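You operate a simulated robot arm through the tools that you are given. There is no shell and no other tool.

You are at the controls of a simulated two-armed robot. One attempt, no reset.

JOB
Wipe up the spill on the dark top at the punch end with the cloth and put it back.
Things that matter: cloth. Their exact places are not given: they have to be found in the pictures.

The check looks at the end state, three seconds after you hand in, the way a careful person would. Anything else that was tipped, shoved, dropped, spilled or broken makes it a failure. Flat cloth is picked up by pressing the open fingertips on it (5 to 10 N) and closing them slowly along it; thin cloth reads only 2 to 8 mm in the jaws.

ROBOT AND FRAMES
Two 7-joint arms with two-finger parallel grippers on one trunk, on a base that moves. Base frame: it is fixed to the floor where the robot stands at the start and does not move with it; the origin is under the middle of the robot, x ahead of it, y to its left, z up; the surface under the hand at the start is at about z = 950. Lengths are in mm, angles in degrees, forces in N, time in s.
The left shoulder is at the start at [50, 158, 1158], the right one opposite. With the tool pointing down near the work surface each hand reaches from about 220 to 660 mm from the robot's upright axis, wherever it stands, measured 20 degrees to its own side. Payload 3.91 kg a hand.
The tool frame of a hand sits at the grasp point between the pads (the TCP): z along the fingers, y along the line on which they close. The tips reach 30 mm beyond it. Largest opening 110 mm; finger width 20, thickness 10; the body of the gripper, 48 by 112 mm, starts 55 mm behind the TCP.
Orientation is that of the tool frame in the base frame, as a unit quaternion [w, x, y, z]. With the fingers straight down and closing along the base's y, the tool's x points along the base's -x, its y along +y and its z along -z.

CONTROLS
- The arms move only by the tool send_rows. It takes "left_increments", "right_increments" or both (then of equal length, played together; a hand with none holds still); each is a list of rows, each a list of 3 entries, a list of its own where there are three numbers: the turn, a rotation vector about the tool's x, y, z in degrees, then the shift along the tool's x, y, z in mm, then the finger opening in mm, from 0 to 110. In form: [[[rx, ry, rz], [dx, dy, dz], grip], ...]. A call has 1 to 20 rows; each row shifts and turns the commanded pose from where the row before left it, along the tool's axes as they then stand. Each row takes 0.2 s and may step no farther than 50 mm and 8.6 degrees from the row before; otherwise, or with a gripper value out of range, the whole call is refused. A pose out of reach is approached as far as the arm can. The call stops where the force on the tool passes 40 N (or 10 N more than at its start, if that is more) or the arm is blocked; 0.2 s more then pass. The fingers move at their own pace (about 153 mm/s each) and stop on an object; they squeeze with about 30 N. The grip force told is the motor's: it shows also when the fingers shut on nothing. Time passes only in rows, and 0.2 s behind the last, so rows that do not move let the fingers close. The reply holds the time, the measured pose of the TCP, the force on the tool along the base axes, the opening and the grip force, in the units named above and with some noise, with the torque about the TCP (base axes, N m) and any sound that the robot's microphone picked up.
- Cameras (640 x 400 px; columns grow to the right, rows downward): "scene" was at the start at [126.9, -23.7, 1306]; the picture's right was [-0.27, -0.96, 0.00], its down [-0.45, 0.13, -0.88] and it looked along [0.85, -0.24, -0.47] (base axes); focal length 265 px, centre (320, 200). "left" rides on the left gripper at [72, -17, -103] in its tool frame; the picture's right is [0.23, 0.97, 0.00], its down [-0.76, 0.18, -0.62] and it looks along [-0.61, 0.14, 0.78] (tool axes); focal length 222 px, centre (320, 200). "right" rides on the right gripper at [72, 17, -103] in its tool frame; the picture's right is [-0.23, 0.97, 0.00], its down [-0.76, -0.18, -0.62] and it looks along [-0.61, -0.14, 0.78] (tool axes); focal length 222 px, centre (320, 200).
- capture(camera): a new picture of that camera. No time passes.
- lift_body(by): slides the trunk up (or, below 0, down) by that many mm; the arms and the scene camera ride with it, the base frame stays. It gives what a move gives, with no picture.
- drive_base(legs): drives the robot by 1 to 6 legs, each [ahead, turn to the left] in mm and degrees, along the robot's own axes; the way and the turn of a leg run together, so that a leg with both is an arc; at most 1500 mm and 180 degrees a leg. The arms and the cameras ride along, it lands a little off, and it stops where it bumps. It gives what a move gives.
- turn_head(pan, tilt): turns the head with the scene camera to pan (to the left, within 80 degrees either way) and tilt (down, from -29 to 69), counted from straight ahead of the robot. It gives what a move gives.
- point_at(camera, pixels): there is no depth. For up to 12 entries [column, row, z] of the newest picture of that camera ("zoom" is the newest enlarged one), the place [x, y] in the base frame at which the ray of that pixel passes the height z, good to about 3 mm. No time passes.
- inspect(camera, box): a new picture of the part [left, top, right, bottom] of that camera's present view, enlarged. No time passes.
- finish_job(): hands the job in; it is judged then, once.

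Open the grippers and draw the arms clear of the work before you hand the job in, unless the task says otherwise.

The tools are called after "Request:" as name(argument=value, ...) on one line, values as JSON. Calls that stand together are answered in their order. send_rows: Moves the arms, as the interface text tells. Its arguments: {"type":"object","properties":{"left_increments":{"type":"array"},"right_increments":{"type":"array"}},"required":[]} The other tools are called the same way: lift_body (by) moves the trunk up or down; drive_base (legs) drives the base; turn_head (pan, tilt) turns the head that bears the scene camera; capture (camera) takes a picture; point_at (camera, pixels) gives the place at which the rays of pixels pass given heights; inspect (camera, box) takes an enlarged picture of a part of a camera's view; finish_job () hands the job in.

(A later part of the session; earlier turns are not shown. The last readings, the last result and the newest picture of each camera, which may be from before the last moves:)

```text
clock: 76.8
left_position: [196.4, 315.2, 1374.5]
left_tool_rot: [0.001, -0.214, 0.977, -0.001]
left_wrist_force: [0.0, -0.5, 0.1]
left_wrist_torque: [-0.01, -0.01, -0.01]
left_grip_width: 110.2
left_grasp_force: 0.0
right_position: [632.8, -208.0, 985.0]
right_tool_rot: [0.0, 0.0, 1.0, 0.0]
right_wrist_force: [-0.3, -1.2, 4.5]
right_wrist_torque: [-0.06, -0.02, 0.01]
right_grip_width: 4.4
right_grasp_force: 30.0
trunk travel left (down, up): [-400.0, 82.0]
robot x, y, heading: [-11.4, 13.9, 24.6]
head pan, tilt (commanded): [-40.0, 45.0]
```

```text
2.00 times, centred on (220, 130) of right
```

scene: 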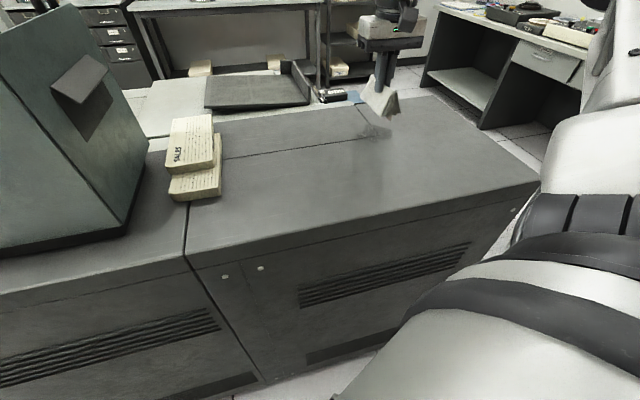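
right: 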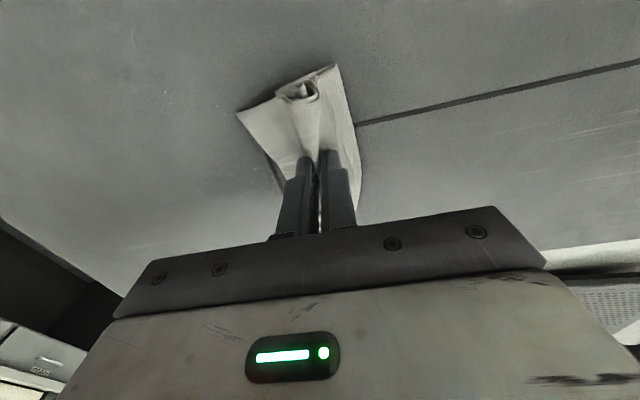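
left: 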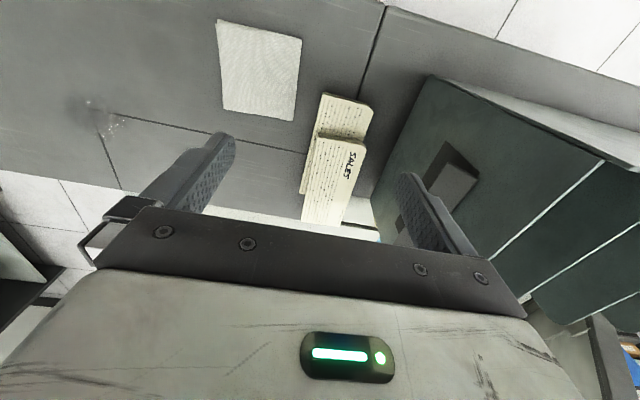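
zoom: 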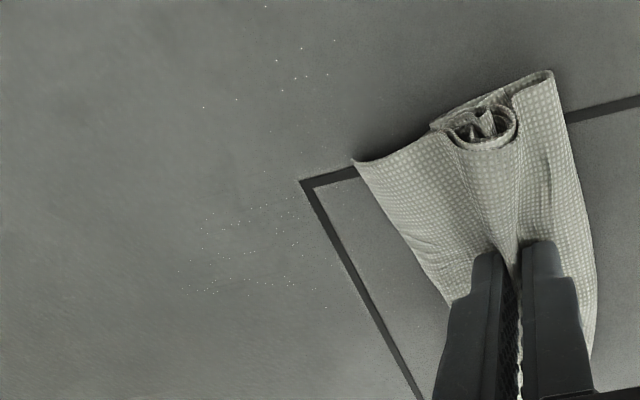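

Only a few tiny sparkles remain. I continue with another pass: diagonal to x ≈ 610 and back toward -y.

Request:
send_rows(right_increments=[[[0, 0, 0], [0, 8, 0], 0], [[0, 0, 0], [0, 8, 0], 0], [[0, 0, 0], [7, 6, 0], 0], [[0, 0, 0], [8, 0, 0], 0], [[0, 0, 0], [8, 0, -0.3], 0], [[0, 0, 0], [0, -10, 0], 0], [[0, 0, 0], [0, -10, 0], 0], [[0, 0, 0], [0, -10, 0], 0], [[0, 0, 0], [0, -10, 0], 0], [[0, 0, 0], [0, -10, 0], 0], [[0, 0, 0], [0, -10, 0], 0], [[0, 0, 0], [0, -10, 0], 0], [[0, 0, 0], [0, -10, 0], 0], [[0, 0, 0], [0, -10, 0], 0], [[0, 0, 0], [0, -10, 0], 0], [[0, 0, 0], [0, -10, 0], 0], [[0, 0, 0], [0, -10, 0], 0], [[0, 0, 0], [0, -10, 0], 0], [[0, 0, 0], [0, -10, 0], 0], [[0, 0, 0], [0, -10, 0], 0]])

Request:
inspect(camera="right", box=[220, 30, 540, 230])

```text
clock: 81.0
left_position: [198.4, 314.6, 1374.3]
left_tool_rot: [0.001, -0.215, 0.977, 0.0]
left_wrist_force: [0.3, 0.0, 0.5]
left_wrist_torque: [0.0, 0.01, 0.02]
left_grip_width: 109.9
left_grasp_force: 0.1
right_position: [609.8, -336.4, 984.9]
right_tool_rot: [0.001, 0.0, 1.0, 0.0]
right_wrist_force: [-0.3, 1.4, 3.9]
right_wrist_torque: [0.01, -0.02, -0.02]
right_grip_width: 4.5
right_grasp_force: 29.8
trunk travel left (down, up): [-400.0, 82.0]
robot x, y, heading: [-11.2, 10.4, 25.0]
head pan, tilt (commanded): [-40.0, 45.0]
```

```text
2.00 times, centred on (380, 130) of right
```

zoom: 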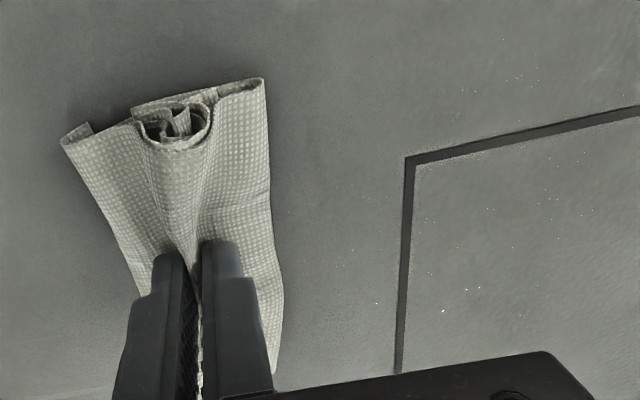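

Nearly spotless; a few specks are left near (x 550–570) and far. I make a pass on the near line x ≈ 572 back toward +y.

Request:
send_rows(right_increments=[[[0, 0, 0], [10, 0, 0.2], 0], [[0, 0, 0], [10, 0, 0], 0], [[0, 0, 0], [10, 0, 0], 0], [[0, 0, 0], [8, 0, 0], 0], [[0, 0, 0], [0, 10, 0], 0], [[0, 0, 0], [0, 10, 0], 0], [[0, 0, 0], [0, 10, 0], 0], [[0, 0, 0], [0, 10, 0], 0], [[0, 0, 0], [0, 10, 0], 0], [[0, 0, 0], [0, 10, 0], 0], [[0, 0, 0], [0, 10, 0], 0], [[0, 0, 0], [0, 10, 0], 0], [[0, 0, 0], [0, 10, 0], 0], [[0, 0, 0], [0, 10, 0], 0], [[0, 0, 0], [0, 10, 0], 0], [[0, 0, 0], [0, 10, 0], 0], [[0, 0, 0], [0, 10, 0], 0], [[0, 0, 0], [0, 10, 0], 0], [[0, 0, 0], [0, 10, 0], 0], [[0, 0, 0], [0, 5, 0], 0]])

Request:
inspect(camera="right", box=[60, 30, 380, 230])

Request:
inspect(camera="scene", box=[310, 60, 470, 180])

```text
clock: 85.2
left_position: [196.4, 314.4, 1373.8]
left_tool_rot: [0.0, -0.215, 0.977, -0.001]
left_wrist_force: [0.6, 0.0, 0.2]
left_wrist_torque: [-0.01, 0.0, 0.01]
left_grip_width: 109.9
left_grasp_force: 0.1
right_position: [572.2, -181.0, 985.2]
right_tool_rot: [0.0, -0.001, 1.0, 0.0]
right_wrist_force: [-0.2, -0.8, 2.0]
right_wrist_torque: [-0.01, 0.01, 0.01]
right_grip_width: 4.4
right_grasp_force: 29.9
trunk travel left (down, up): [-400.0, 82.0]
robot x, y, heading: [-9.5, 8.7, 24.6]
head pan, tilt (commanded): [-40.0, 45.0]
```

```text
2.00 times, centred on (220, 130) of right
```

zoom: 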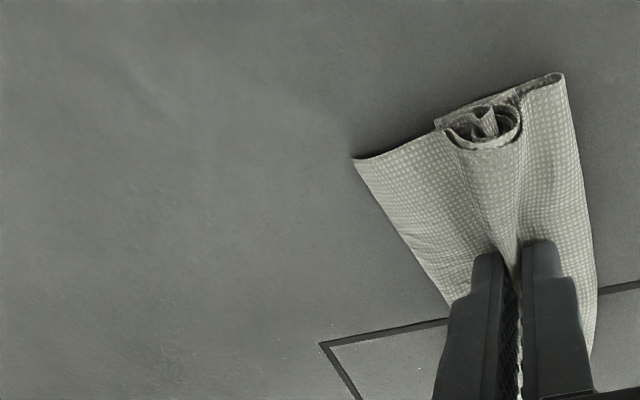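

```text
3.33 times, centred on (390, 120) of scene
```

zoom: 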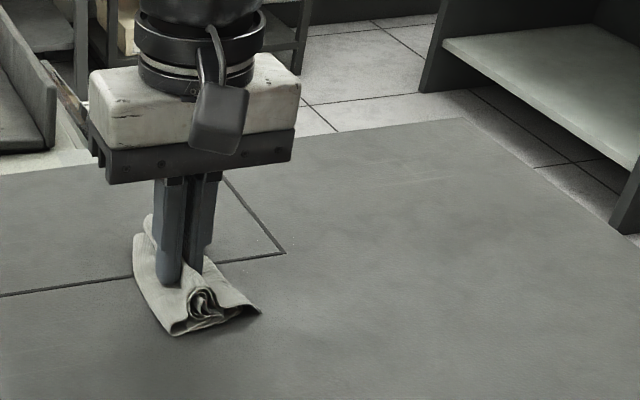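

The near side is clean. I make one more pass on the far line: slide out to x ≈ 638 and stroke toward -y, with slightly more press.

Request:
send_rows(right_increments=[[[0, 0, 0], [-11, 0, 0.3], 0], [[0, 0, 0], [-11, 0, 0.2], 0], [[0, 0, 0], [-11, 0, 0], 0], [[0, 0, 0], [-11, 0, 0], 0], [[0, 0, 0], [-11, 0, 0], 0], [[0, 0, 0], [-11, 0, 0], 0], [[0, 0, 0], [0, -10, 0], 0], [[0, 0, 0], [0, -10, 0], 0], [[0, 0, 0], [0, -10, 0], 0], [[0, 0, 0], [0, -10, 0], 0], [[0, 0, 0], [0, -10, 0], 0], [[0, 0, 0], [0, -10, 0], 0], [[0, 0, 0], [0, -10, 0], 0], [[0, 0, 0], [0, -10, 0], 0], [[0, 0, 0], [0, -10, 0], 0], [[0, 0, 0], [0, -10, 0], 0], [[0, 0, 0], [0, -10, 0], 0], [[0, 0, 0], [0, -10, 0], 0], [[0, 0, 0], [0, -10, 0], 0], [[0, 0, 0], [0, -10, 0], 0]])

Request:
inspect(camera="right", box=[220, 30, 540, 230])

```text
clock: 89.4
left_position: [196.7, 314.7, 1374.2]
left_tool_rot: [0.001, -0.215, 0.977, -0.001]
left_wrist_force: [-0.7, 0.5, -0.5]
left_wrist_torque: [-0.01, -0.02, -0.02]
left_grip_width: 110.1
left_grasp_force: 0.1
right_position: [636.7, -321.1, 985.6]
right_tool_rot: [0.0, 0.0, 1.0, 0.0]
right_wrist_force: [-0.3, 1.5, 6.0]
right_wrist_torque: [0.04, 0.0, 0.0]
right_grip_width: 4.4
right_grasp_force: 30.1
trunk travel left (down, up): [-400.0, 82.0]
robot x, y, heading: [-8.1, 11.1, 24.8]
head pan, tilt (commanded): [-40.0, 45.0]
```

```text
2.00 times, centred on (380, 130) of right
```

zoom: 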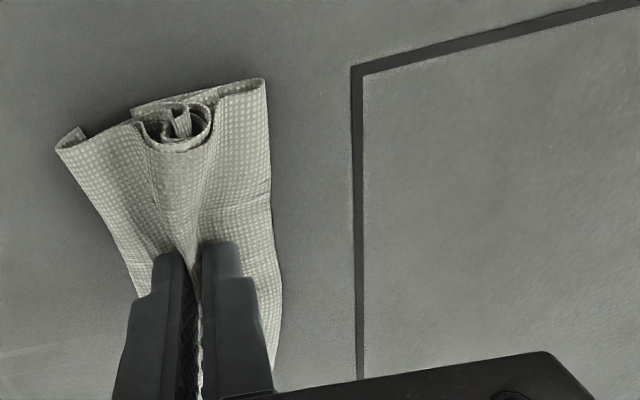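

This area shows no more glints. I do one last pass along the middle (x ≈ 612) back toward +y, then lift and inspect the whole patch.

Request:
send_rows(right_increments=[[[0, 0, 0], [8, 0, 0], 0], [[0, 0, 0], [8, 0, 0], 0], [[0, 0, 0], [8, 0, 0], 0], [[0, 0, 0], [0, 10, 0], 0], [[0, 0, 0], [0, 10, 0], 0], [[0, 0, 0], [0, 10, 0], 0], [[0, 0, 0], [0, 10, 0], 0], [[0, 0, 0], [0, 10, 0], 0], [[0, 0, 0], [0, 10, 0], 0], [[0, 0, 0], [0, 10, 0], 0], [[0, 0, 0], [0, 10, 0], 0], [[0, 0, 0], [0, 10, 0], 0], [[0, 0, 0], [0, 10, 0], 0], [[0, 0, 0], [0, 10, 0], 0], [[0, 0, 0], [0, 10, 0], 0], [[0, 0, 0], [0, 10, 0], 0], [[0, 0, 0], [0, 10, 0], 0], [[0, 0, 0], [0, 0, -12], 0], [[0, 0, 0], [0, 0, -25], 0], [[0, 0, 0], [0, 0, -30], 0]])

Request:
send_rows(right_increments=[[[0, 0, 0], [20, 30, -20], 0], [[0, 0, 0], [20, 40, 0], 0], [[0, 0, 0], [20, 40, 0], 0], [[0, 0, 0], [20, 30, 0], 0], [[0, 0, 0], [0, 0, 0], 0]])

Request:
capture(camera="scene")

Request:
inspect(camera="scene", box=[320, 80, 460, 180])

Request:
inspect(camera="right", box=[0, 60, 320, 260])

```text
clock: 93.6
left_position: [196.7, 316.3, 1375.3]
left_tool_rot: [0.001, -0.214, 0.977, -0.001]
left_wrist_force: [-1.3, 0.2, -0.5]
left_wrist_torque: [0.0, -0.02, 0.03]
left_grip_width: 110.1
left_grasp_force: 0.1
right_position: [614.7, -181.1, 1053.6]
right_tool_rot: [-0.001, 0.0, 1.0, 0.0]
right_wrist_force: [0.0, 0.5, 1.0]
right_wrist_torque: [0.0, 0.01, 0.01]
right_grip_width: 4.5
right_grasp_force: 30.0
trunk travel left (down, up): [-400.0, 82.0]
robot x, y, heading: [-7.5, 12.8, 24.8]
head pan, tilt (commanded): [-40.0, 45.0]
```

```text
clock: 94.8
left_position: [199.3, 315.4, 1373.7]
left_tool_rot: [0.0, -0.215, 0.977, 0.0]
left_wrist_force: [0.5, 1.0, 0.8]
left_wrist_torque: [0.01, 0.01, -0.01]
left_grip_width: 109.9
left_grasp_force: 0.0
right_position: [533.5, -41.5, 1070.5]
right_tool_rot: [0.0, 0.001, 1.0, 0.0]
right_wrist_force: [0.0, 0.0, 0.3]
right_wrist_torque: [0.01, -0.04, -0.04]
right_grip_width: 4.0
right_grasp_force: 29.4
trunk travel left (down, up): [-400.0, 82.0]
robot x, y, heading: [-8.4, 12.6, 25.0]
head pan, tilt (commanded): [-40.0, 45.0]
```

```text
taken
```

scene: 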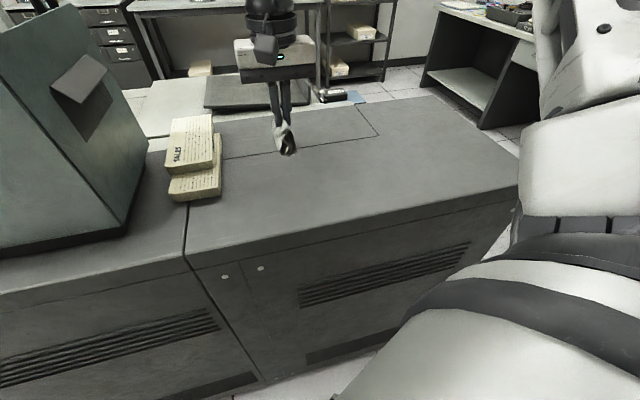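

```text
4.00 times, centred on (390, 130) of scene
```

zoom: 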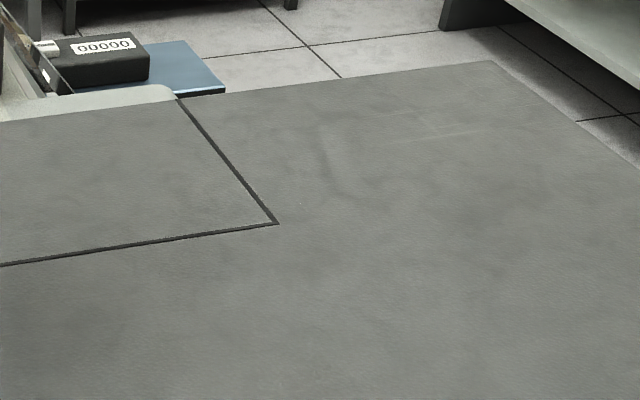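

```text
2.00 times, centred on (160, 160) of right
```

zoom: 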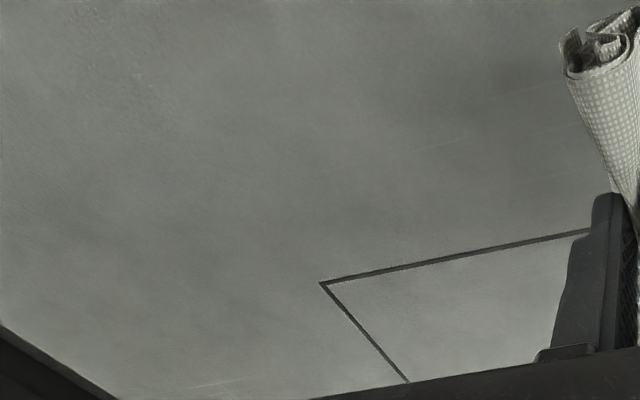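

The patch looks dry. I check one faint mark near scene (402, 122) more closely.

Request:
inspect(camera="scene", box=[380, 100, 430, 132])

Request:
point_at(camera="scene", pixels=[[400, 118, 950], [404, 127, 950], [379, 136, 950]])

```text
12.50 times, centred on (405, 116) of scene
```

zoom: 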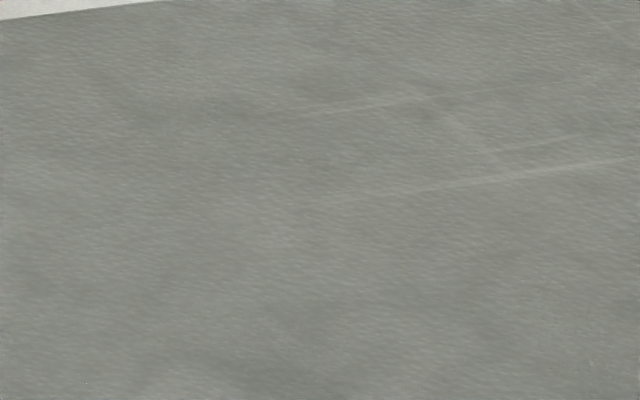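

```text
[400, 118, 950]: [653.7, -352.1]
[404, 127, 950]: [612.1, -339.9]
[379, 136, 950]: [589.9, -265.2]
```

Only the surface texture is there — the spill is gone. I carry the cloth back over its place (484, -5) and lower it until the hanging flaps just touch.

Request:
send_rows(right_increments=[[[0, 0, 0], [25, 18, 0], 0], [[0, 0, 0], [24.5, 18.5, 0], 0], [[0, 0, 0], [0, 0, 0], 0], [[0, 0, 0], [0, 0, 0], 0], [[0, 0, 0], [0, 0, 15], 0], [[0, 0, 0], [0, 0, 15], 0], [[0, 0, 0], [0, 0, 0], 0]])

Request:
inspect(camera="scene", box=[190, 100, 350, 220])

Request:
inspect(camera="right", box=[180, 20, 440, 220])

```text
clock: 96.4
left_position: [199.0, 314.8, 1374.8]
left_tool_rot: [0.001, -0.214, 0.977, 0.0]
left_wrist_force: [-0.4, 0.1, -0.3]
left_wrist_torque: [0.01, -0.02, 0.04]
left_grip_width: 110.1
left_grasp_force: 0.0
right_position: [484.8, -5.7, 1040.7]
right_tool_rot: [0.0, -0.001, 1.0, 0.001]
right_wrist_force: [-0.4, 0.7, -1.0]
right_wrist_torque: [0.0, -0.02, -0.01]
right_grip_width: 4.4
right_grasp_force: 29.1
trunk travel left (down, up): [-400.0, 82.0]
robot x, y, heading: [-9.4, 9.9, 24.5]
head pan, tilt (commanded): [-40.0, 45.0]
```

```text
3.33 times, centred on (270, 160) of scene
```

zoom: 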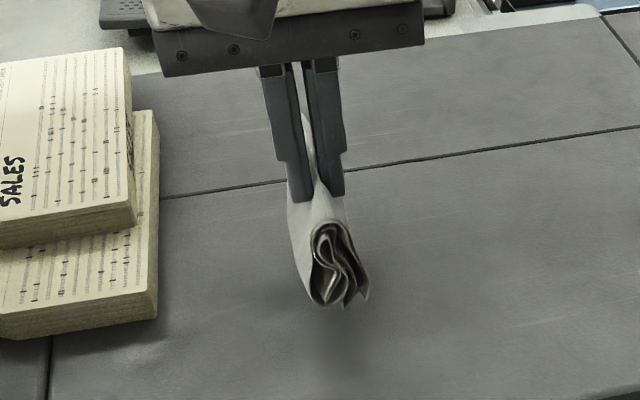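

```text
2.00 times, centred on (310, 120) of right
```

zoom: 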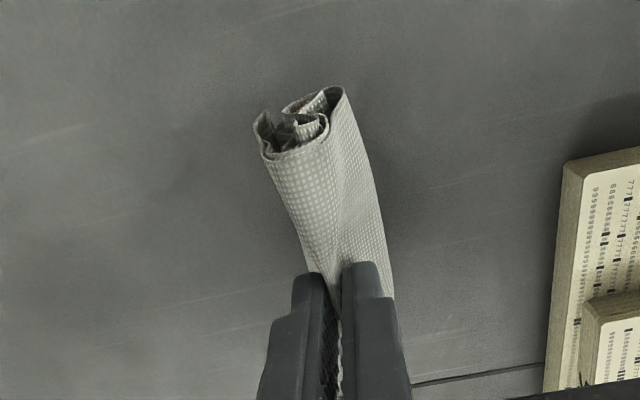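

The cloth hangs as a fold along x over its place. I lower another 45 mm so it settles on the top.

Request:
send_rows(right_increments=[[[0, 0, 0], [0, 0, 12], 0], [[0, 0, 0], [0, 0, 12], 0], [[0, 0, 0], [0, 0, 12], 0], [[0, 0, 0], [0, 0, 10], 0], [[0, 0, 0], [0, 0, 6], 0], [[0, 0, 0], [0, 0, 0], 0]])

Request:
inspect(camera="scene", box=[190, 100, 350, 220])

Request:
inspect(camera="right", box=[180, 20, 440, 220])

```text
clock: 97.8
left_position: [198.1, 315.2, 1373.6]
left_tool_rot: [0.001, -0.215, 0.977, 0.0]
left_wrist_force: [-0.3, 0.2, 0.3]
left_wrist_torque: [-0.02, 0.0, 0.03]
left_grip_width: 110.1
left_grasp_force: 0.1
right_position: [485.1, -5.4, 989.6]
right_tool_rot: [-0.001, 0.0, 1.0, 0.0]
right_wrist_force: [-0.3, 0.4, 0.0]
right_wrist_torque: [0.0, -0.02, 0.01]
right_grip_width: 4.1
right_grasp_force: 30.1
trunk travel left (down, up): [-400.0, 82.0]
robot x, y, heading: [-13.0, 10.4, 24.6]
head pan, tilt (commanded): [-40.0, 45.0]
```

```text
3.33 times, centred on (270, 160) of scene
```

zoom: 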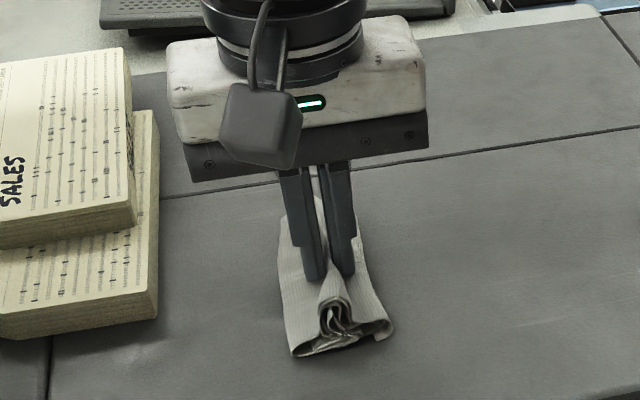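

```text
2.00 times, centred on (310, 120) of right
```

zoom: 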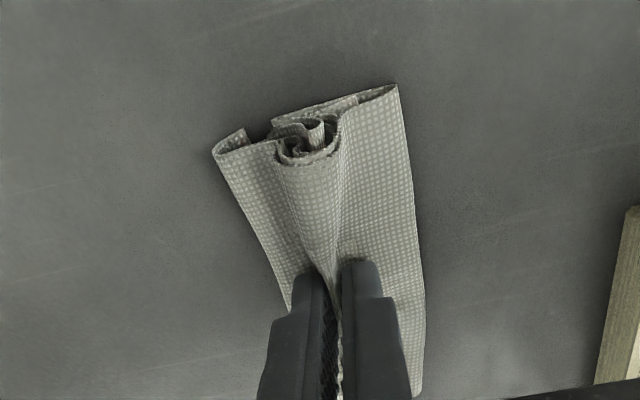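

Both flaps have spread outward to either side. I press to a few newtons and open the fingers slowly, the reverse of the pickup, so the fold is drawn flat.

Request:
send_rows(right_increments=[[[0, 0, 0], [0, 0, 2], 0], [[0, 0, 0], [0, 0, 2], 0], [[0, 0, 0], [0, 0, 1], 0], [[0, 0, 0], [0, 0, 0], 0]])

```text
clock: 98.8
left_position: [196.3, 315.3, 1373.7]
left_tool_rot: [0.001, -0.215, 0.977, 0.0]
left_wrist_force: [-0.3, 1.0, 0.4]
left_wrist_torque: [0.01, -0.06, -0.01]
left_grip_width: 110.1
left_grasp_force: 0.0
right_position: [484.7, -4.7, 986.3]
right_tool_rot: [0.002, 0.0, 1.0, 0.001]
right_wrist_force: [0.4, 0.3, 13.2]
right_wrist_torque: [-0.01, -0.03, 0.03]
right_grip_width: 4.2
right_grasp_force: 30.2
trunk travel left (down, up): [-400.0, 82.0]
robot x, y, heading: [-10.9, 13.4, 25.0]
head pan, tilt (commanded): [-40.0, 45.0]
```

13 N; I ease about 1 mm and open slowly to 50 mm while keeping a light press.

Request:
send_rows(right_increments=[[[0, 0, 0], [0, 0, -1], 0], [[0, 0, 0], [0, 0, 0], 5], [[0, 0, 0], [0, 0, 0], 8], [[0, 0, 0], [0, 0, 0], 11], [[0, 0, 0], [0, 0, 0], 14], [[0, 0, 0], [0, 0, 0], 17], [[0, 0, 0], [0, 0, 0], 20], [[0, 0, 0], [0, 0, 0], 23], [[0, 0, 0], [0, 0, 0], 26], [[0, 0, 0], [0, 0, 0], 29], [[0, 0, 0], [0, 0, 0], 32], [[0, 0, 0], [0, 0, 0], 35], [[0, 0, 0], [0, 0, 0], 38], [[0, 0, 0], [0, 0, 0], 41], [[0, 0, 0], [0, 0, 0], 44], [[0, 0, 0], [0, 0, 0], 47], [[0, 0, 0], [0, 0, 0], 50], [[0, 0, 0], [0, 0, 0], 50]])

Request:
inspect(camera="scene", box=[190, 100, 350, 220])

Request:
inspect(camera="right", box=[180, 20, 440, 220])

```text
clock: 102.6
left_position: [197.9, 314.4, 1375.2]
left_tool_rot: [0.001, -0.215, 0.977, -0.001]
left_wrist_force: [-0.2, -0.5, -0.6]
left_wrist_torque: [-0.03, 0.0, 0.0]
left_grip_width: 110.2
left_grasp_force: 0.1
right_position: [484.8, -6.3, 984.6]
right_tool_rot: [0.0, 0.0, 1.0, 0.0]
right_wrist_force: [-1.1, -0.8, 0.5]
right_wrist_torque: [0.04, 0.03, 0.02]
right_grip_width: 49.9
right_grasp_force: 0.0
trunk travel left (down, up): [-400.0, 82.0]
robot x, y, heading: [-8.8, 12.6, 24.9]
head pan, tilt (commanded): [-40.0, 45.0]
```

```text
3.33 times, centred on (270, 160) of scene
```

zoom: 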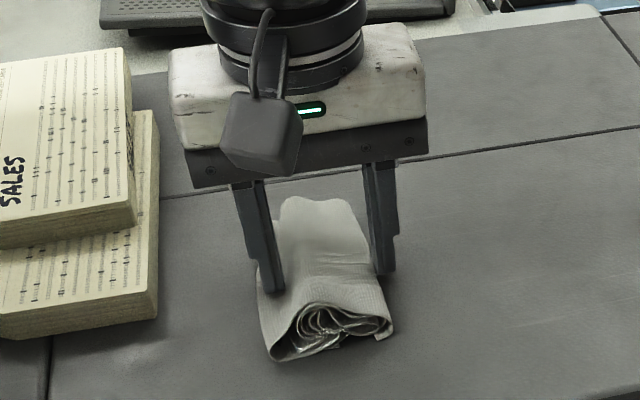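

```text
2.00 times, centred on (310, 120) of right
```

zoom: 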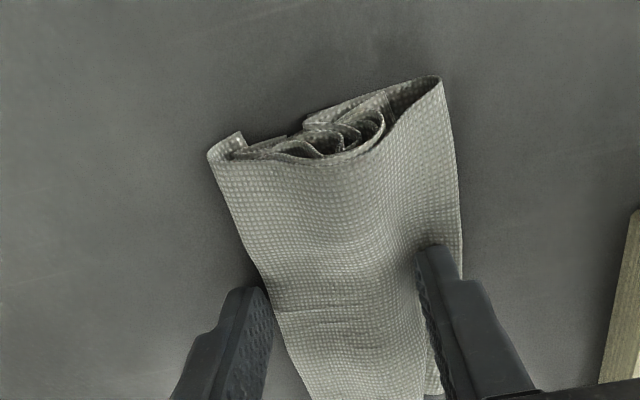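

The cloth is released at its place, with the fold relaxed but the lower layer bunched. I lift straight up and look at its shape and centre.

Request:
send_rows(right_increments=[[[0, 0, 0], [0, 0, -5], 50], [[0, 0, 0], [0, 0, -10], 50], [[0, 0, 0], [0, 0, -20], 50], [[0, 0, 0], [0, 0, -30], 50], [[0, 0, 0], [0, 0, -40], 50], [[0, 0, 0], [0, 0, 0], 50]])

Request:
capture(camera="scene")

Request:
inspect(camera="scene", box=[190, 120, 350, 220])

Request:
inspect(camera="right", box=[180, 20, 440, 220])

```text
clock: 104.0
left_position: [198.2, 314.2, 1374.7]
left_tool_rot: [0.0, -0.214, 0.977, -0.001]
left_wrist_force: [1.1, -1.0, -0.9]
left_wrist_torque: [0.02, 0.01, 0.03]
left_grip_width: 110.0
left_grasp_force: 0.1
right_position: [484.8, -3.0, 1089.1]
right_tool_rot: [0.0, 0.0, 1.0, 0.0]
right_wrist_force: [-0.1, 0.3, -0.3]
right_wrist_torque: [0.0, 0.0, 0.0]
right_grip_width: 50.1
right_grasp_force: 0.0
trunk travel left (down, up): [-400.0, 82.0]
robot x, y, heading: [-9.9, 11.0, 24.7]
head pan, tilt (commanded): [-40.0, 45.0]
```

```text
taken
```

scene: 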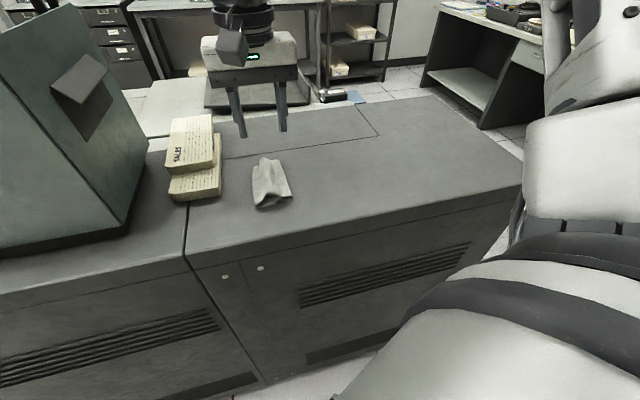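

```text
4.00 times, centred on (270, 170) of scene
```

zoom: 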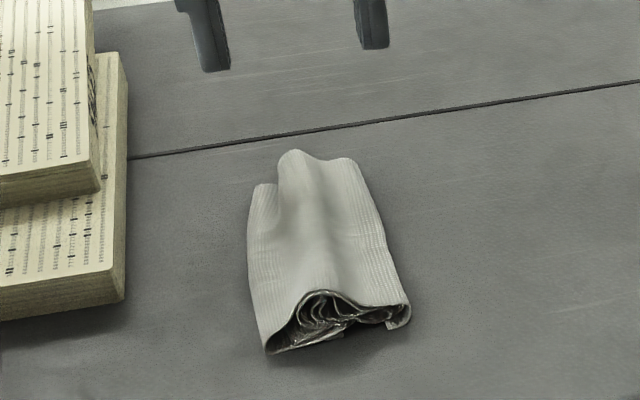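

```text
2.00 times, centred on (310, 120) of right
```

zoom: 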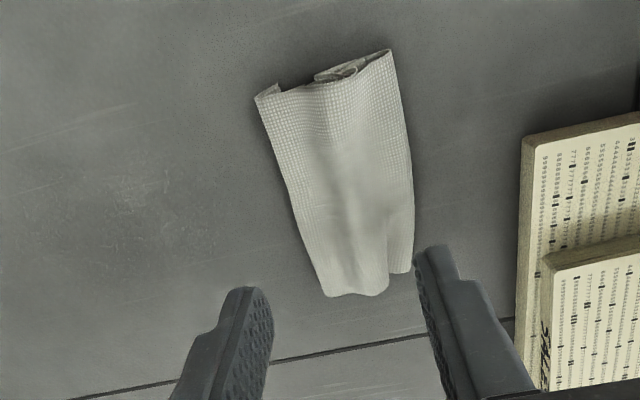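

The cloth lies at its place, gathered to about 65 mm wide. I also see a faint mark at zoom (145, 195) in the wrist view; I measure both.

Request:
point_at(camera="zoom", pixels=[[145, 195, 950], [255, 97, 953], [390, 50, 953], [414, 272, 953], [325, 297, 953], [265, 85, 953], [200, 220, 950], [120, 150, 950]])

Request:
inspect(camera="right", box=[180, 60, 300, 160])

Request:
inspect(camera="scene", box=[270, 130, 370, 200])

```text
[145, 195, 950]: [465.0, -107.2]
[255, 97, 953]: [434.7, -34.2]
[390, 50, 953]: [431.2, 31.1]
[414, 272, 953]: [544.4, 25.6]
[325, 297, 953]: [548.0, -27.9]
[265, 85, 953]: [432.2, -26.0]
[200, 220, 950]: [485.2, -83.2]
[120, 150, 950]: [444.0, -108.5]
```

```text
4.00 times, centred on (240, 110) of right
```

zoom: 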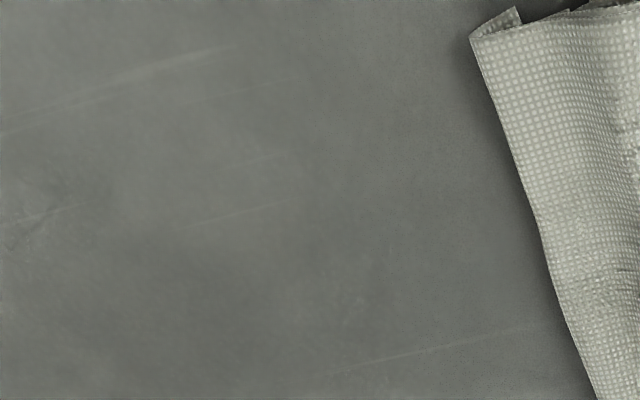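

```text
5.71 times, centred on (320, 165) of scene
```

zoom: 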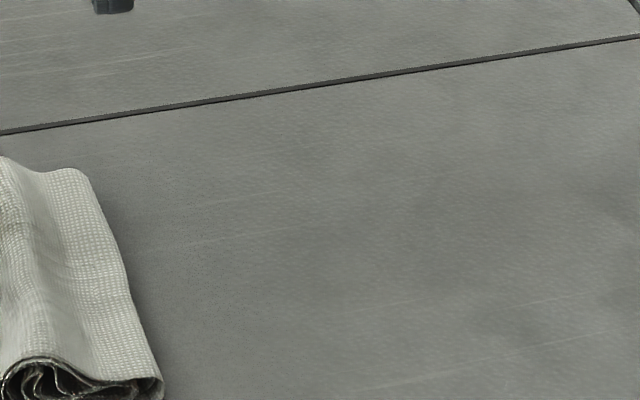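

The mark is just surface texture. The cloth is centred at about (489, -1), but it is gathered; I'll smooth it by pressing both fingertips on its middle and spreading them outward symmetrically. First I come down with a 16 mm opening.

Request:
send_rows(right_increments=[[[0, 0, 0], [-3, 4, 30], 16], [[0, 0, 0], [0, 0, 30], 16], [[0, 0, 0], [0, 0, 20], 16], [[0, 0, 0], [0, 0, 8], 16], [[0, 0, 0], [0, 0, 5], 16], [[0, 0, 0], [0, 0, 3], 16], [[0, 0, 0], [0, 0, 2], 16], [[0, 0, 0], [0, 0, 0], 16]])

Request:
inspect(camera="scene", box=[190, 100, 350, 220])

```text
clock: 105.8
left_position: [197.0, 314.8, 1374.4]
left_tool_rot: [0.001, -0.215, 0.977, -0.001]
left_wrist_force: [0.0, -0.4, 0.1]
left_wrist_torque: [0.0, 0.03, 0.02]
left_grip_width: 109.9
left_grasp_force: 0.0
right_position: [487.5, -1.2, 990.8]
right_tool_rot: [0.0, -0.001, 1.0, 0.0]
right_wrist_force: [0.5, -0.2, 0.5]
right_wrist_torque: [-0.01, 0.0, 0.03]
right_grip_width: 16.0
right_grasp_force: 0.1
trunk travel left (down, up): [-400.0, 82.0]
robot x, y, heading: [-10.5, 9.8, 24.8]
head pan, tilt (commanded): [-40.0, 45.0]
```

```text
3.33 times, centred on (270, 160) of scene
```

zoom: 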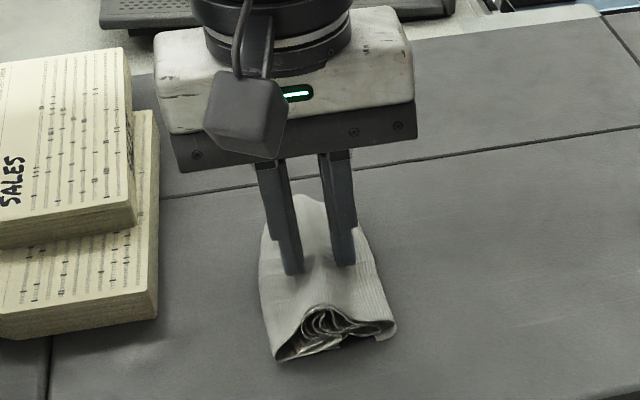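

The tips rest lightly on the cloth's middle. I press a bit and spread slowly while lowering slightly to keep contact.

Request:
send_rows(right_increments=[[[0, 0, 0], [0, 0, 2], 16], [[0, 0, 0], [0, 0, 1.5], 16], [[0, 0, 0], [0, 0, 0], 16]])

```text
clock: 106.6
left_position: [197.8, 314.2, 1374.6]
left_tool_rot: [0.001, -0.215, 0.977, -0.002]
left_wrist_force: [0.3, 0.2, 0.2]
left_wrist_torque: [0.02, -0.02, 0.01]
left_grip_width: 110.1
left_grasp_force: 0.2
right_position: [486.9, -1.8, 988.2]
right_tool_rot: [0.001, 0.0, 1.0, -0.001]
right_wrist_force: [0.4, 0.2, 2.4]
right_wrist_torque: [0.0, -0.02, -0.02]
right_grip_width: 16.1
right_grasp_force: 0.2
trunk travel left (down, up): [-400.0, 82.0]
robot x, y, heading: [-7.9, 7.7, 25.1]
head pan, tilt (commanded): [-40.0, 45.0]
```

Force is 2.4 N; I press 0.8 mm more and spread the fingers from 16 to 70 mm slowly, sinking a little as the stack thins.

Request:
send_rows(right_increments=[[[0, 0, 0], [0, 0, 0.8], 16], [[0, 0, 0], [0, 0, 0.2], 19], [[0, 0, 0], [0, 0, 0.2], 22], [[0, 0, 0], [0, 0, 0.2], 25], [[0, 0, 0], [0, 0, 0.2], 28], [[0, 0, 0], [0, 0, 0.2], 31], [[0, 0, 0], [0, 0, 0.2], 34], [[0, 0, 0], [0, 0, 0.2], 37], [[0, 0, 0], [0, 0, 0.2], 40], [[0, 0, 0], [0, 0, 0.2], 43], [[0, 0, 0], [0, 0, 0], 43]])

Request:
inspect(camera="scene", box=[190, 100, 350, 220])

Request:
inspect(camera="right", box=[180, 20, 440, 220])

```text
clock: 109.0
left_position: [196.5, 314.4, 1374.9]
left_tool_rot: [0.001, -0.214, 0.977, 0.0]
left_wrist_force: [0.3, -0.2, 0.2]
left_wrist_torque: [-0.07, 0.01, -0.01]
left_grip_width: 110.0
left_grasp_force: 0.0
right_position: [488.6, -0.2, 985.8]
right_tool_rot: [0.001, 0.0, 1.0, 0.0]
right_wrist_force: [0.7, -0.6, 1.2]
right_wrist_torque: [0.01, 0.0, 0.05]
right_grip_width: 42.6
right_grasp_force: 0.1
trunk travel left (down, up): [-400.0, 82.0]
robot x, y, heading: [-7.9, 13.6, 24.8]
head pan, tilt (commanded): [-40.0, 45.0]
```

```text
3.33 times, centred on (270, 160) of scene
```

zoom: 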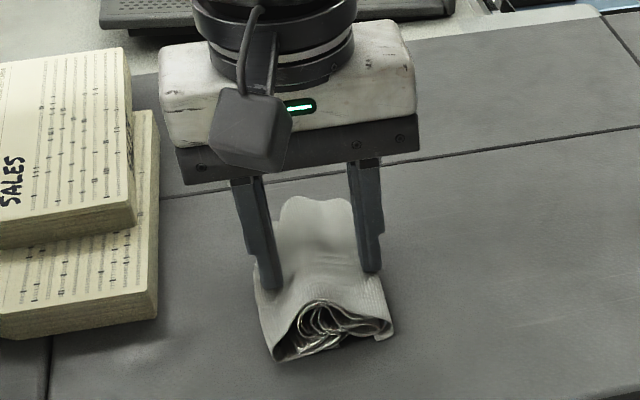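

```text
2.00 times, centred on (310, 120) of right
```

zoom: 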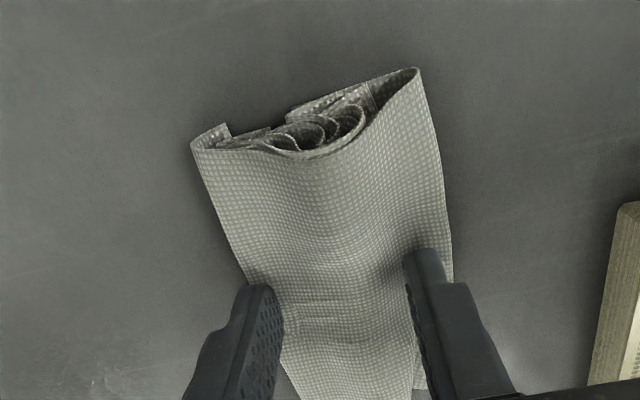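

The light press mostly slid over the cloth. I lift a little, bring the fingers together again, and repeat the spreading with a firmer press (about 8 N), as used in the pickup.

Request:
send_rows(right_increments=[[[0, 0, 0], [0, 0, -12], 43], [[0, 0, 0], [0, 0, 0], 20], [[0, 0, 0], [0, 0, 0], 20], [[0, 0, 0], [0, 0, 8], 20], [[0, 0, 0], [0, 0, 2.5], 20], [[0, 0, 0], [0, 0, 1], 20], [[0, 0, 0], [0, 0, 0], 20]])

```text
clock: 110.6
left_position: [197.0, 314.6, 1374.9]
left_tool_rot: [0.001, -0.215, 0.977, 0.0]
left_wrist_force: [0.5, 0.0, 0.7]
left_wrist_torque: [-0.02, -0.02, 0.01]
left_grip_width: 109.7
left_grasp_force: 0.1
right_position: [488.3, -1.0, 985.2]
right_tool_rot: [0.0, 0.001, 1.0, 0.001]
right_wrist_force: [0.4, -0.3, 1.1]
right_wrist_torque: [0.01, 0.01, -0.01]
right_grip_width: 19.8
right_grasp_force: 0.0
trunk travel left (down, up): [-400.0, 82.0]
robot x, y, heading: [-9.8, 10.3, 25.0]
head pan, tilt (commanded): [-40.0, 45.0]
```

At 985.2 only 1.1 N, so the middle is already thinner than before. I press to about 8 N and spread again.

Request:
send_rows(right_increments=[[[0, 0, 0], [0, 0, 1], 20], [[0, 0, 0], [0, 0, 0.7], 20], [[0, 0, 0], [0, 0, 0], 20]])

```text
clock: 111.4
left_position: [197.5, 314.3, 1373.7]
left_tool_rot: [0.001, -0.215, 0.977, -0.001]
left_wrist_force: [-0.1, -0.7, 0.3]
left_wrist_torque: [0.02, 0.01, -0.02]
left_grip_width: 109.9
left_grasp_force: 0.0
right_position: [487.3, -1.4, 984.7]
right_tool_rot: [0.001, 0.001, 1.0, 0.0]
right_wrist_force: [-0.9, 0.2, 5.1]
right_wrist_torque: [-0.02, -0.01, 0.0]
right_grip_width: 20.1
right_grasp_force: 0.0
trunk travel left (down, up): [-400.0, 82.0]
robot x, y, heading: [-10.4, 13.3, 25.1]
head pan, tilt (commanded): [-40.0, 45.0]
```

Now 5 N; I add a touch and spread slowly from 20 to 62 mm, sinking slightly.

Request:
send_rows(right_increments=[[[0, 0, 0], [0, 0, 0.5], 20], [[0, 0, 0], [0, 0, 0.15], 23], [[0, 0, 0], [0, 0, 0.15], 26], [[0, 0, 0], [0, 0, 0.15], 29], [[0, 0, 0], [0, 0, 0.15], 32], [[0, 0, 0], [0, 0, 0.15], 35], [[0, 0, 0], [0, 0, 0.15], 38], [[0, 0, 0], [0, 0, 0.15], 41], [[0, 0, 0], [0, 0, 0.15], 44], [[0, 0, 0], [0, 0, 0.1], 47], [[0, 0, 0], [0, 0, 0.1], 50], [[0, 0, 0], [0, 0, 0], 50]])

Request:
inspect(camera="scene", box=[190, 100, 350, 220])

Request:
inspect(camera="right", box=[180, 20, 440, 220])

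```text
clock: 114.0
left_position: [197.3, 315.2, 1374.3]
left_tool_rot: [0.001, -0.215, 0.977, -0.001]
left_wrist_force: [0.0, 0.8, 0.2]
left_wrist_torque: [0.02, 0.0, -0.01]
left_grip_width: 110.1
left_grasp_force: 0.2
right_position: [487.0, -1.1, 983.2]
right_tool_rot: [0.001, -0.001, 1.0, 0.0]
right_wrist_force: [-0.5, -0.4, 4.1]
right_wrist_torque: [-0.09, 0.02, -0.05]
right_grip_width: 49.8
right_grasp_force: 0.1
trunk travel left (down, up): [-400.0, 82.0]
robot x, y, heading: [-10.9, 10.7, 25.1]
head pan, tilt (commanded): [-40.0, 45.0]
```

```text
3.33 times, centred on (270, 160) of scene
```

zoom: 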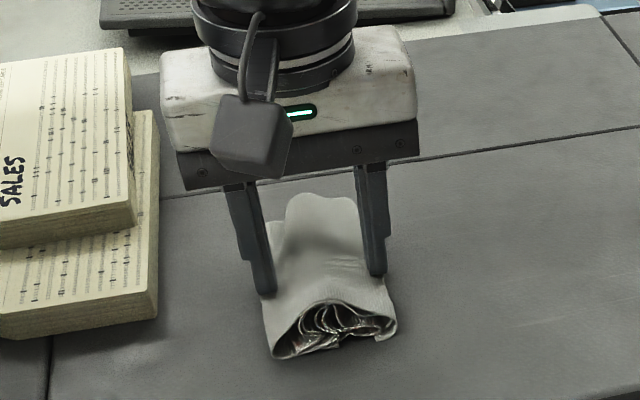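

```text
2.00 times, centred on (310, 120) of right
```

zoom: 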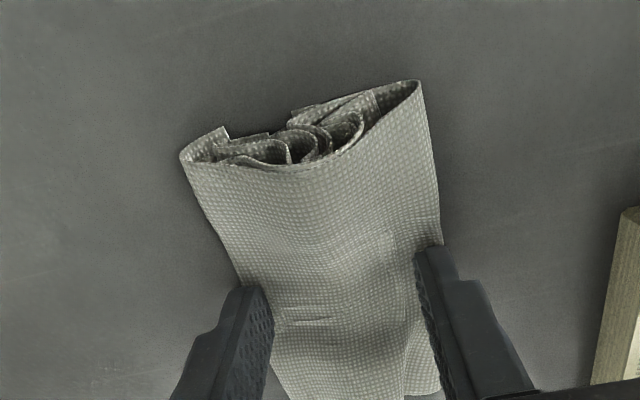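

The middle is flatter now (4 N at 983 mm). The near end still stands open like a tube, so I repeat the gentle press-and-spread at the near end (x ≈ 450).

Request:
send_rows(right_increments=[[[0, 0, 0], [0, 0, -10], 50], [[0, 0, 0], [0, 0, -20], 50], [[0, 0, 0], [35, 0, 0], 16], [[0, 0, 0], [0, 0, 0], 16], [[0, 0, 0], [0, 0, 12], 16], [[0, 0, 0], [0, 0, 8], 16], [[0, 0, 0], [0, 0, 5], 16], [[0, 0, 0], [0, 0, 0], 16]])

Request:
inspect(camera="scene", box=[190, 100, 350, 220])

```text
clock: 115.8
left_position: [196.7, 314.8, 1373.5]
left_tool_rot: [0.001, -0.215, 0.977, -0.001]
left_wrist_force: [0.2, 0.2, 0.5]
left_wrist_torque: [-0.02, 0.01, 0.01]
left_grip_width: 110.3
left_grasp_force: 0.0
right_position: [452.2, -0.7, 987.7]
right_tool_rot: [-0.001, 0.0, 1.0, 0.0]
right_wrist_force: [0.1, 0.4, 1.2]
right_wrist_torque: [0.0, -0.04, 0.0]
right_grip_width: 16.0
right_grasp_force: 0.0
trunk travel left (down, up): [-400.0, 82.0]
robot x, y, heading: [-8.6, 15.1, 24.8]
head pan, tilt (commanded): [-40.0, 45.0]
```

```text
3.33 times, centred on (270, 160) of scene
```

zoom: 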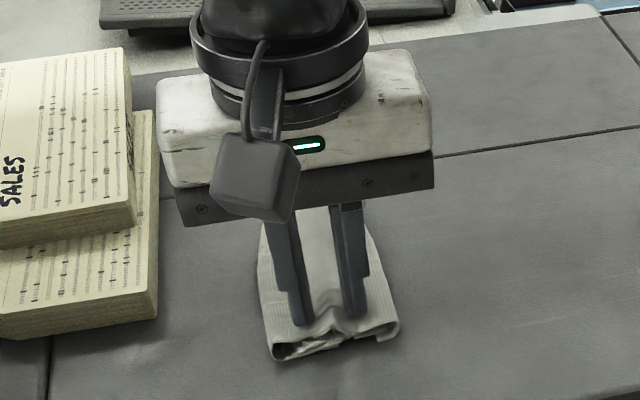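

Light contact (1.2 N) on the near end. I press a bit more and spread the fingers slowly.

Request:
send_rows(right_increments=[[[0, 0, 0], [0, 0, 1], 16], [[0, 0, 0], [0, 0, 0.7], 16], [[0, 0, 0], [0, 0, 0.2], 19], [[0, 0, 0], [0, 0, 0.2], 22], [[0, 0, 0], [0, 0, 0.2], 25], [[0, 0, 0], [0, 0, 0.2], 28], [[0, 0, 0], [0, 0, 0.2], 31], [[0, 0, 0], [0, 0, 0.2], 34], [[0, 0, 0], [0, 0, 0.2], 37], [[0, 0, 0], [0, 0, 0.2], 40], [[0, 0, 0], [0, 0, 0.2], 43], [[0, 0, 0], [0, 0, 0.2], 46], [[0, 0, 0], [0, 0, 0.2], 49], [[0, 0, 0], [0, 0, 0], 50]])

Request:
send_rows(right_increments=[[[0, 0, 0], [0, 0, -8], 50], [[0, 0, 0], [0, 0, -20], 50], [[0, 0, 0], [0, 0, -40], 50], [[0, 0, 0], [-20, 0, -40], 50], [[0, 0, 0], [0, 0, 0], 50]])

Request:
inspect(camera="scene", box=[190, 120, 350, 220])

Request:
inspect(camera="right", box=[180, 20, 440, 220])

```text
clock: 118.8
left_position: [198.1, 314.7, 1374.3]
left_tool_rot: [0.001, -0.214, 0.977, 0.0]
left_wrist_force: [0.6, -0.9, 0.5]
left_wrist_torque: [0.01, 0.01, 0.01]
left_grip_width: 109.9
left_grasp_force: 0.0
right_position: [451.5, -1.4, 983.8]
right_tool_rot: [-0.001, 0.0, 1.0, 0.0]
right_wrist_force: [-0.2, -0.1, 2.5]
right_wrist_torque: [0.02, 0.02, -0.04]
right_grip_width: 49.7
right_grasp_force: 0.0
trunk travel left (down, up): [-400.0, 82.0]
robot x, y, heading: [-10.1, 13.5, 24.4]
head pan, tilt (commanded): [-40.0, 45.0]
```

```text
clock: 120.0
left_position: [197.7, 314.3, 1374.2]
left_tool_rot: [0.001, -0.215, 0.977, -0.001]
left_wrist_force: [0.6, 0.5, -0.4]
left_wrist_torque: [-0.02, 0.02, -0.01]
left_grip_width: 109.9
left_grasp_force: 0.1
right_position: [472.0, -0.5, 1093.4]
right_tool_rot: [-0.001, 0.0, 1.0, 0.0]
right_wrist_force: [-0.2, -0.4, 0.1]
right_wrist_torque: [0.06, 0.0, 0.01]
right_grip_width: 50.1
right_grasp_force: 0.0
trunk travel left (down, up): [-400.0, 82.0]
robot x, y, heading: [-6.6, 12.9, 24.8]
head pan, tilt (commanded): [-40.0, 45.0]
```

```text
4.00 times, centred on (270, 170) of scene
```

zoom: 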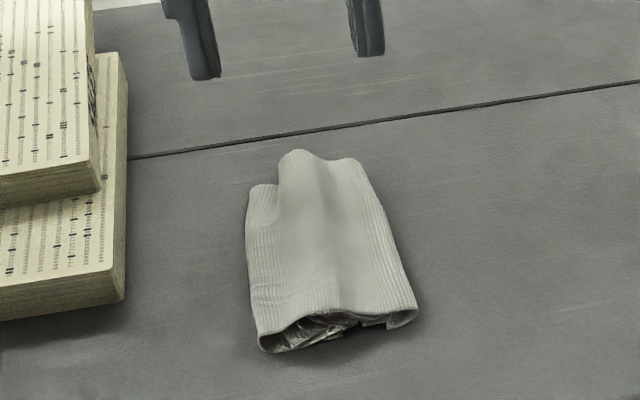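

```text
2.00 times, centred on (310, 120) of right
```

zoom: 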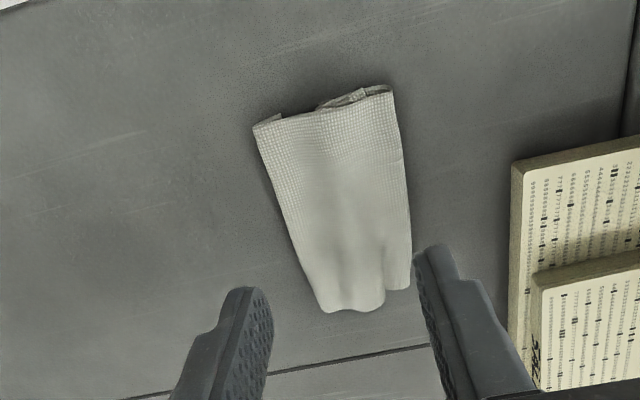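

The cloth lies tidily now, about 70 × 115 mm. I verify its centre against the original (484, -5).

Request:
point_at(camera="zoom", pixels=[[254, 127, 953], [391, 90, 953], [410, 288, 953], [325, 311, 953], [383, 300, 953], [520, 165, 985], [512, 335, 985]])

Request:
capture(camera="scene")

```text
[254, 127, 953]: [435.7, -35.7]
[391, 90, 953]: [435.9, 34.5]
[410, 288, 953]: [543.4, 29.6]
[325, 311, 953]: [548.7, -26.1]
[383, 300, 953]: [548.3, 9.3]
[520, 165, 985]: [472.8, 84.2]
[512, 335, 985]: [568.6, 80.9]
```

```text
taken
```

scene: 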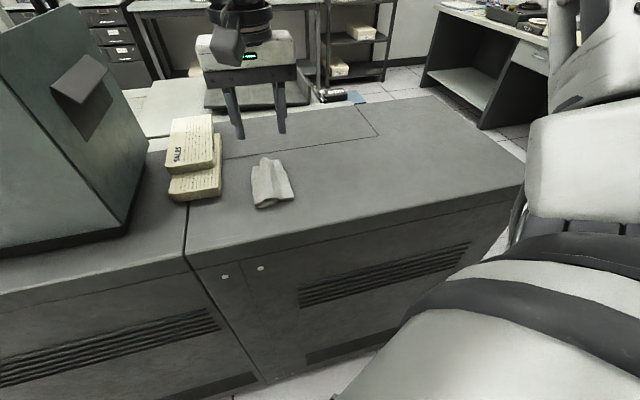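

The cloth is centred at about (491, 0), within 9 mm of its original place, and the card stacks are untouched. I raise the right hand, open it and draw it back clear of the machine top.

Request:
send_rows(right_increments=[[[0, 0, 0], [0, 0, -40], 50], [[0, 0, 0], [0, 0, -40], 60], [[0, 0, 0], [10, -20, -40], 80], [[0, 0, 0], [15, -40, -20], 110], [[0, 0, 0], [25, -40, 0], 110], [[0, 0, 0], [25, -40, 0], 110], [[0, 0, 0], [25, -40, 0], 110], [[0, 0, 0], [25, -40, 0], 110], [[0, 0, 0], [0, 0, 0], 110]])

Request:
capture(camera="scene")

Request:
inspect(camera="scene", box=[320, 80, 460, 180])

Request:
inspect(camera="scene", box=[150, 100, 330, 220])

```text
clock: 122.0
left_position: [198.4, 315.5, 1374.1]
left_tool_rot: [0.0, -0.214, 0.977, -0.001]
left_wrist_force: [-0.4, 0.1, 0.2]
left_wrist_torque: [0.01, 0.02, 0.02]
left_grip_width: 110.2
left_grasp_force: 0.1
right_position: [346.9, -220.3, 1231.5]
right_tool_rot: [-0.001, 0.0, 1.0, 0.0]
right_wrist_force: [0.2, -0.3, 0.6]
right_wrist_torque: [-0.02, 0.04, 0.0]
right_grip_width: 109.8
right_grasp_force: 0.1
trunk travel left (down, up): [-400.0, 82.0]
robot x, y, heading: [-8.0, 17.5, 24.7]
head pan, tilt (commanded): [-40.0, 45.0]
```

```text
taken
```

scene: 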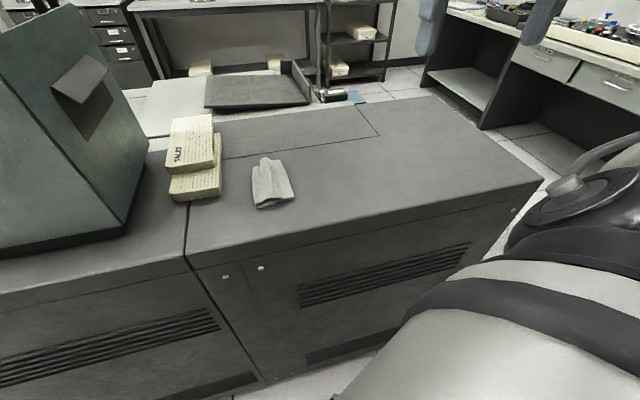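

```text
4.00 times, centred on (390, 130) of scene
```

zoom: 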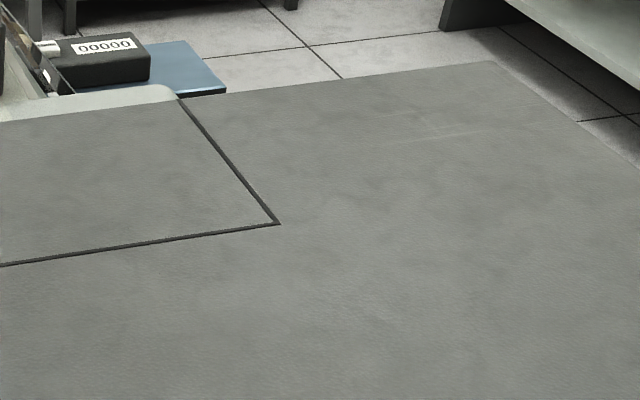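

```text
3.33 times, centred on (240, 160) of scene
```

zoom: 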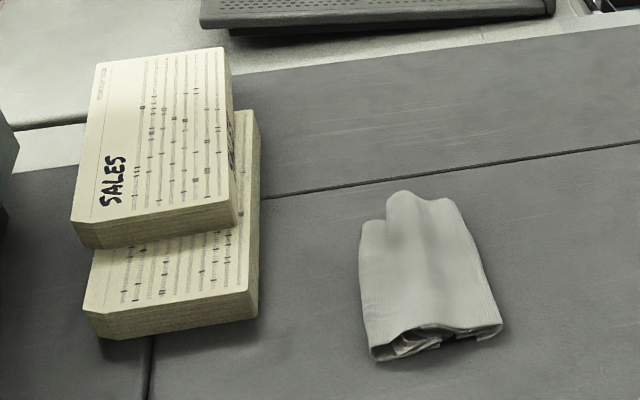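

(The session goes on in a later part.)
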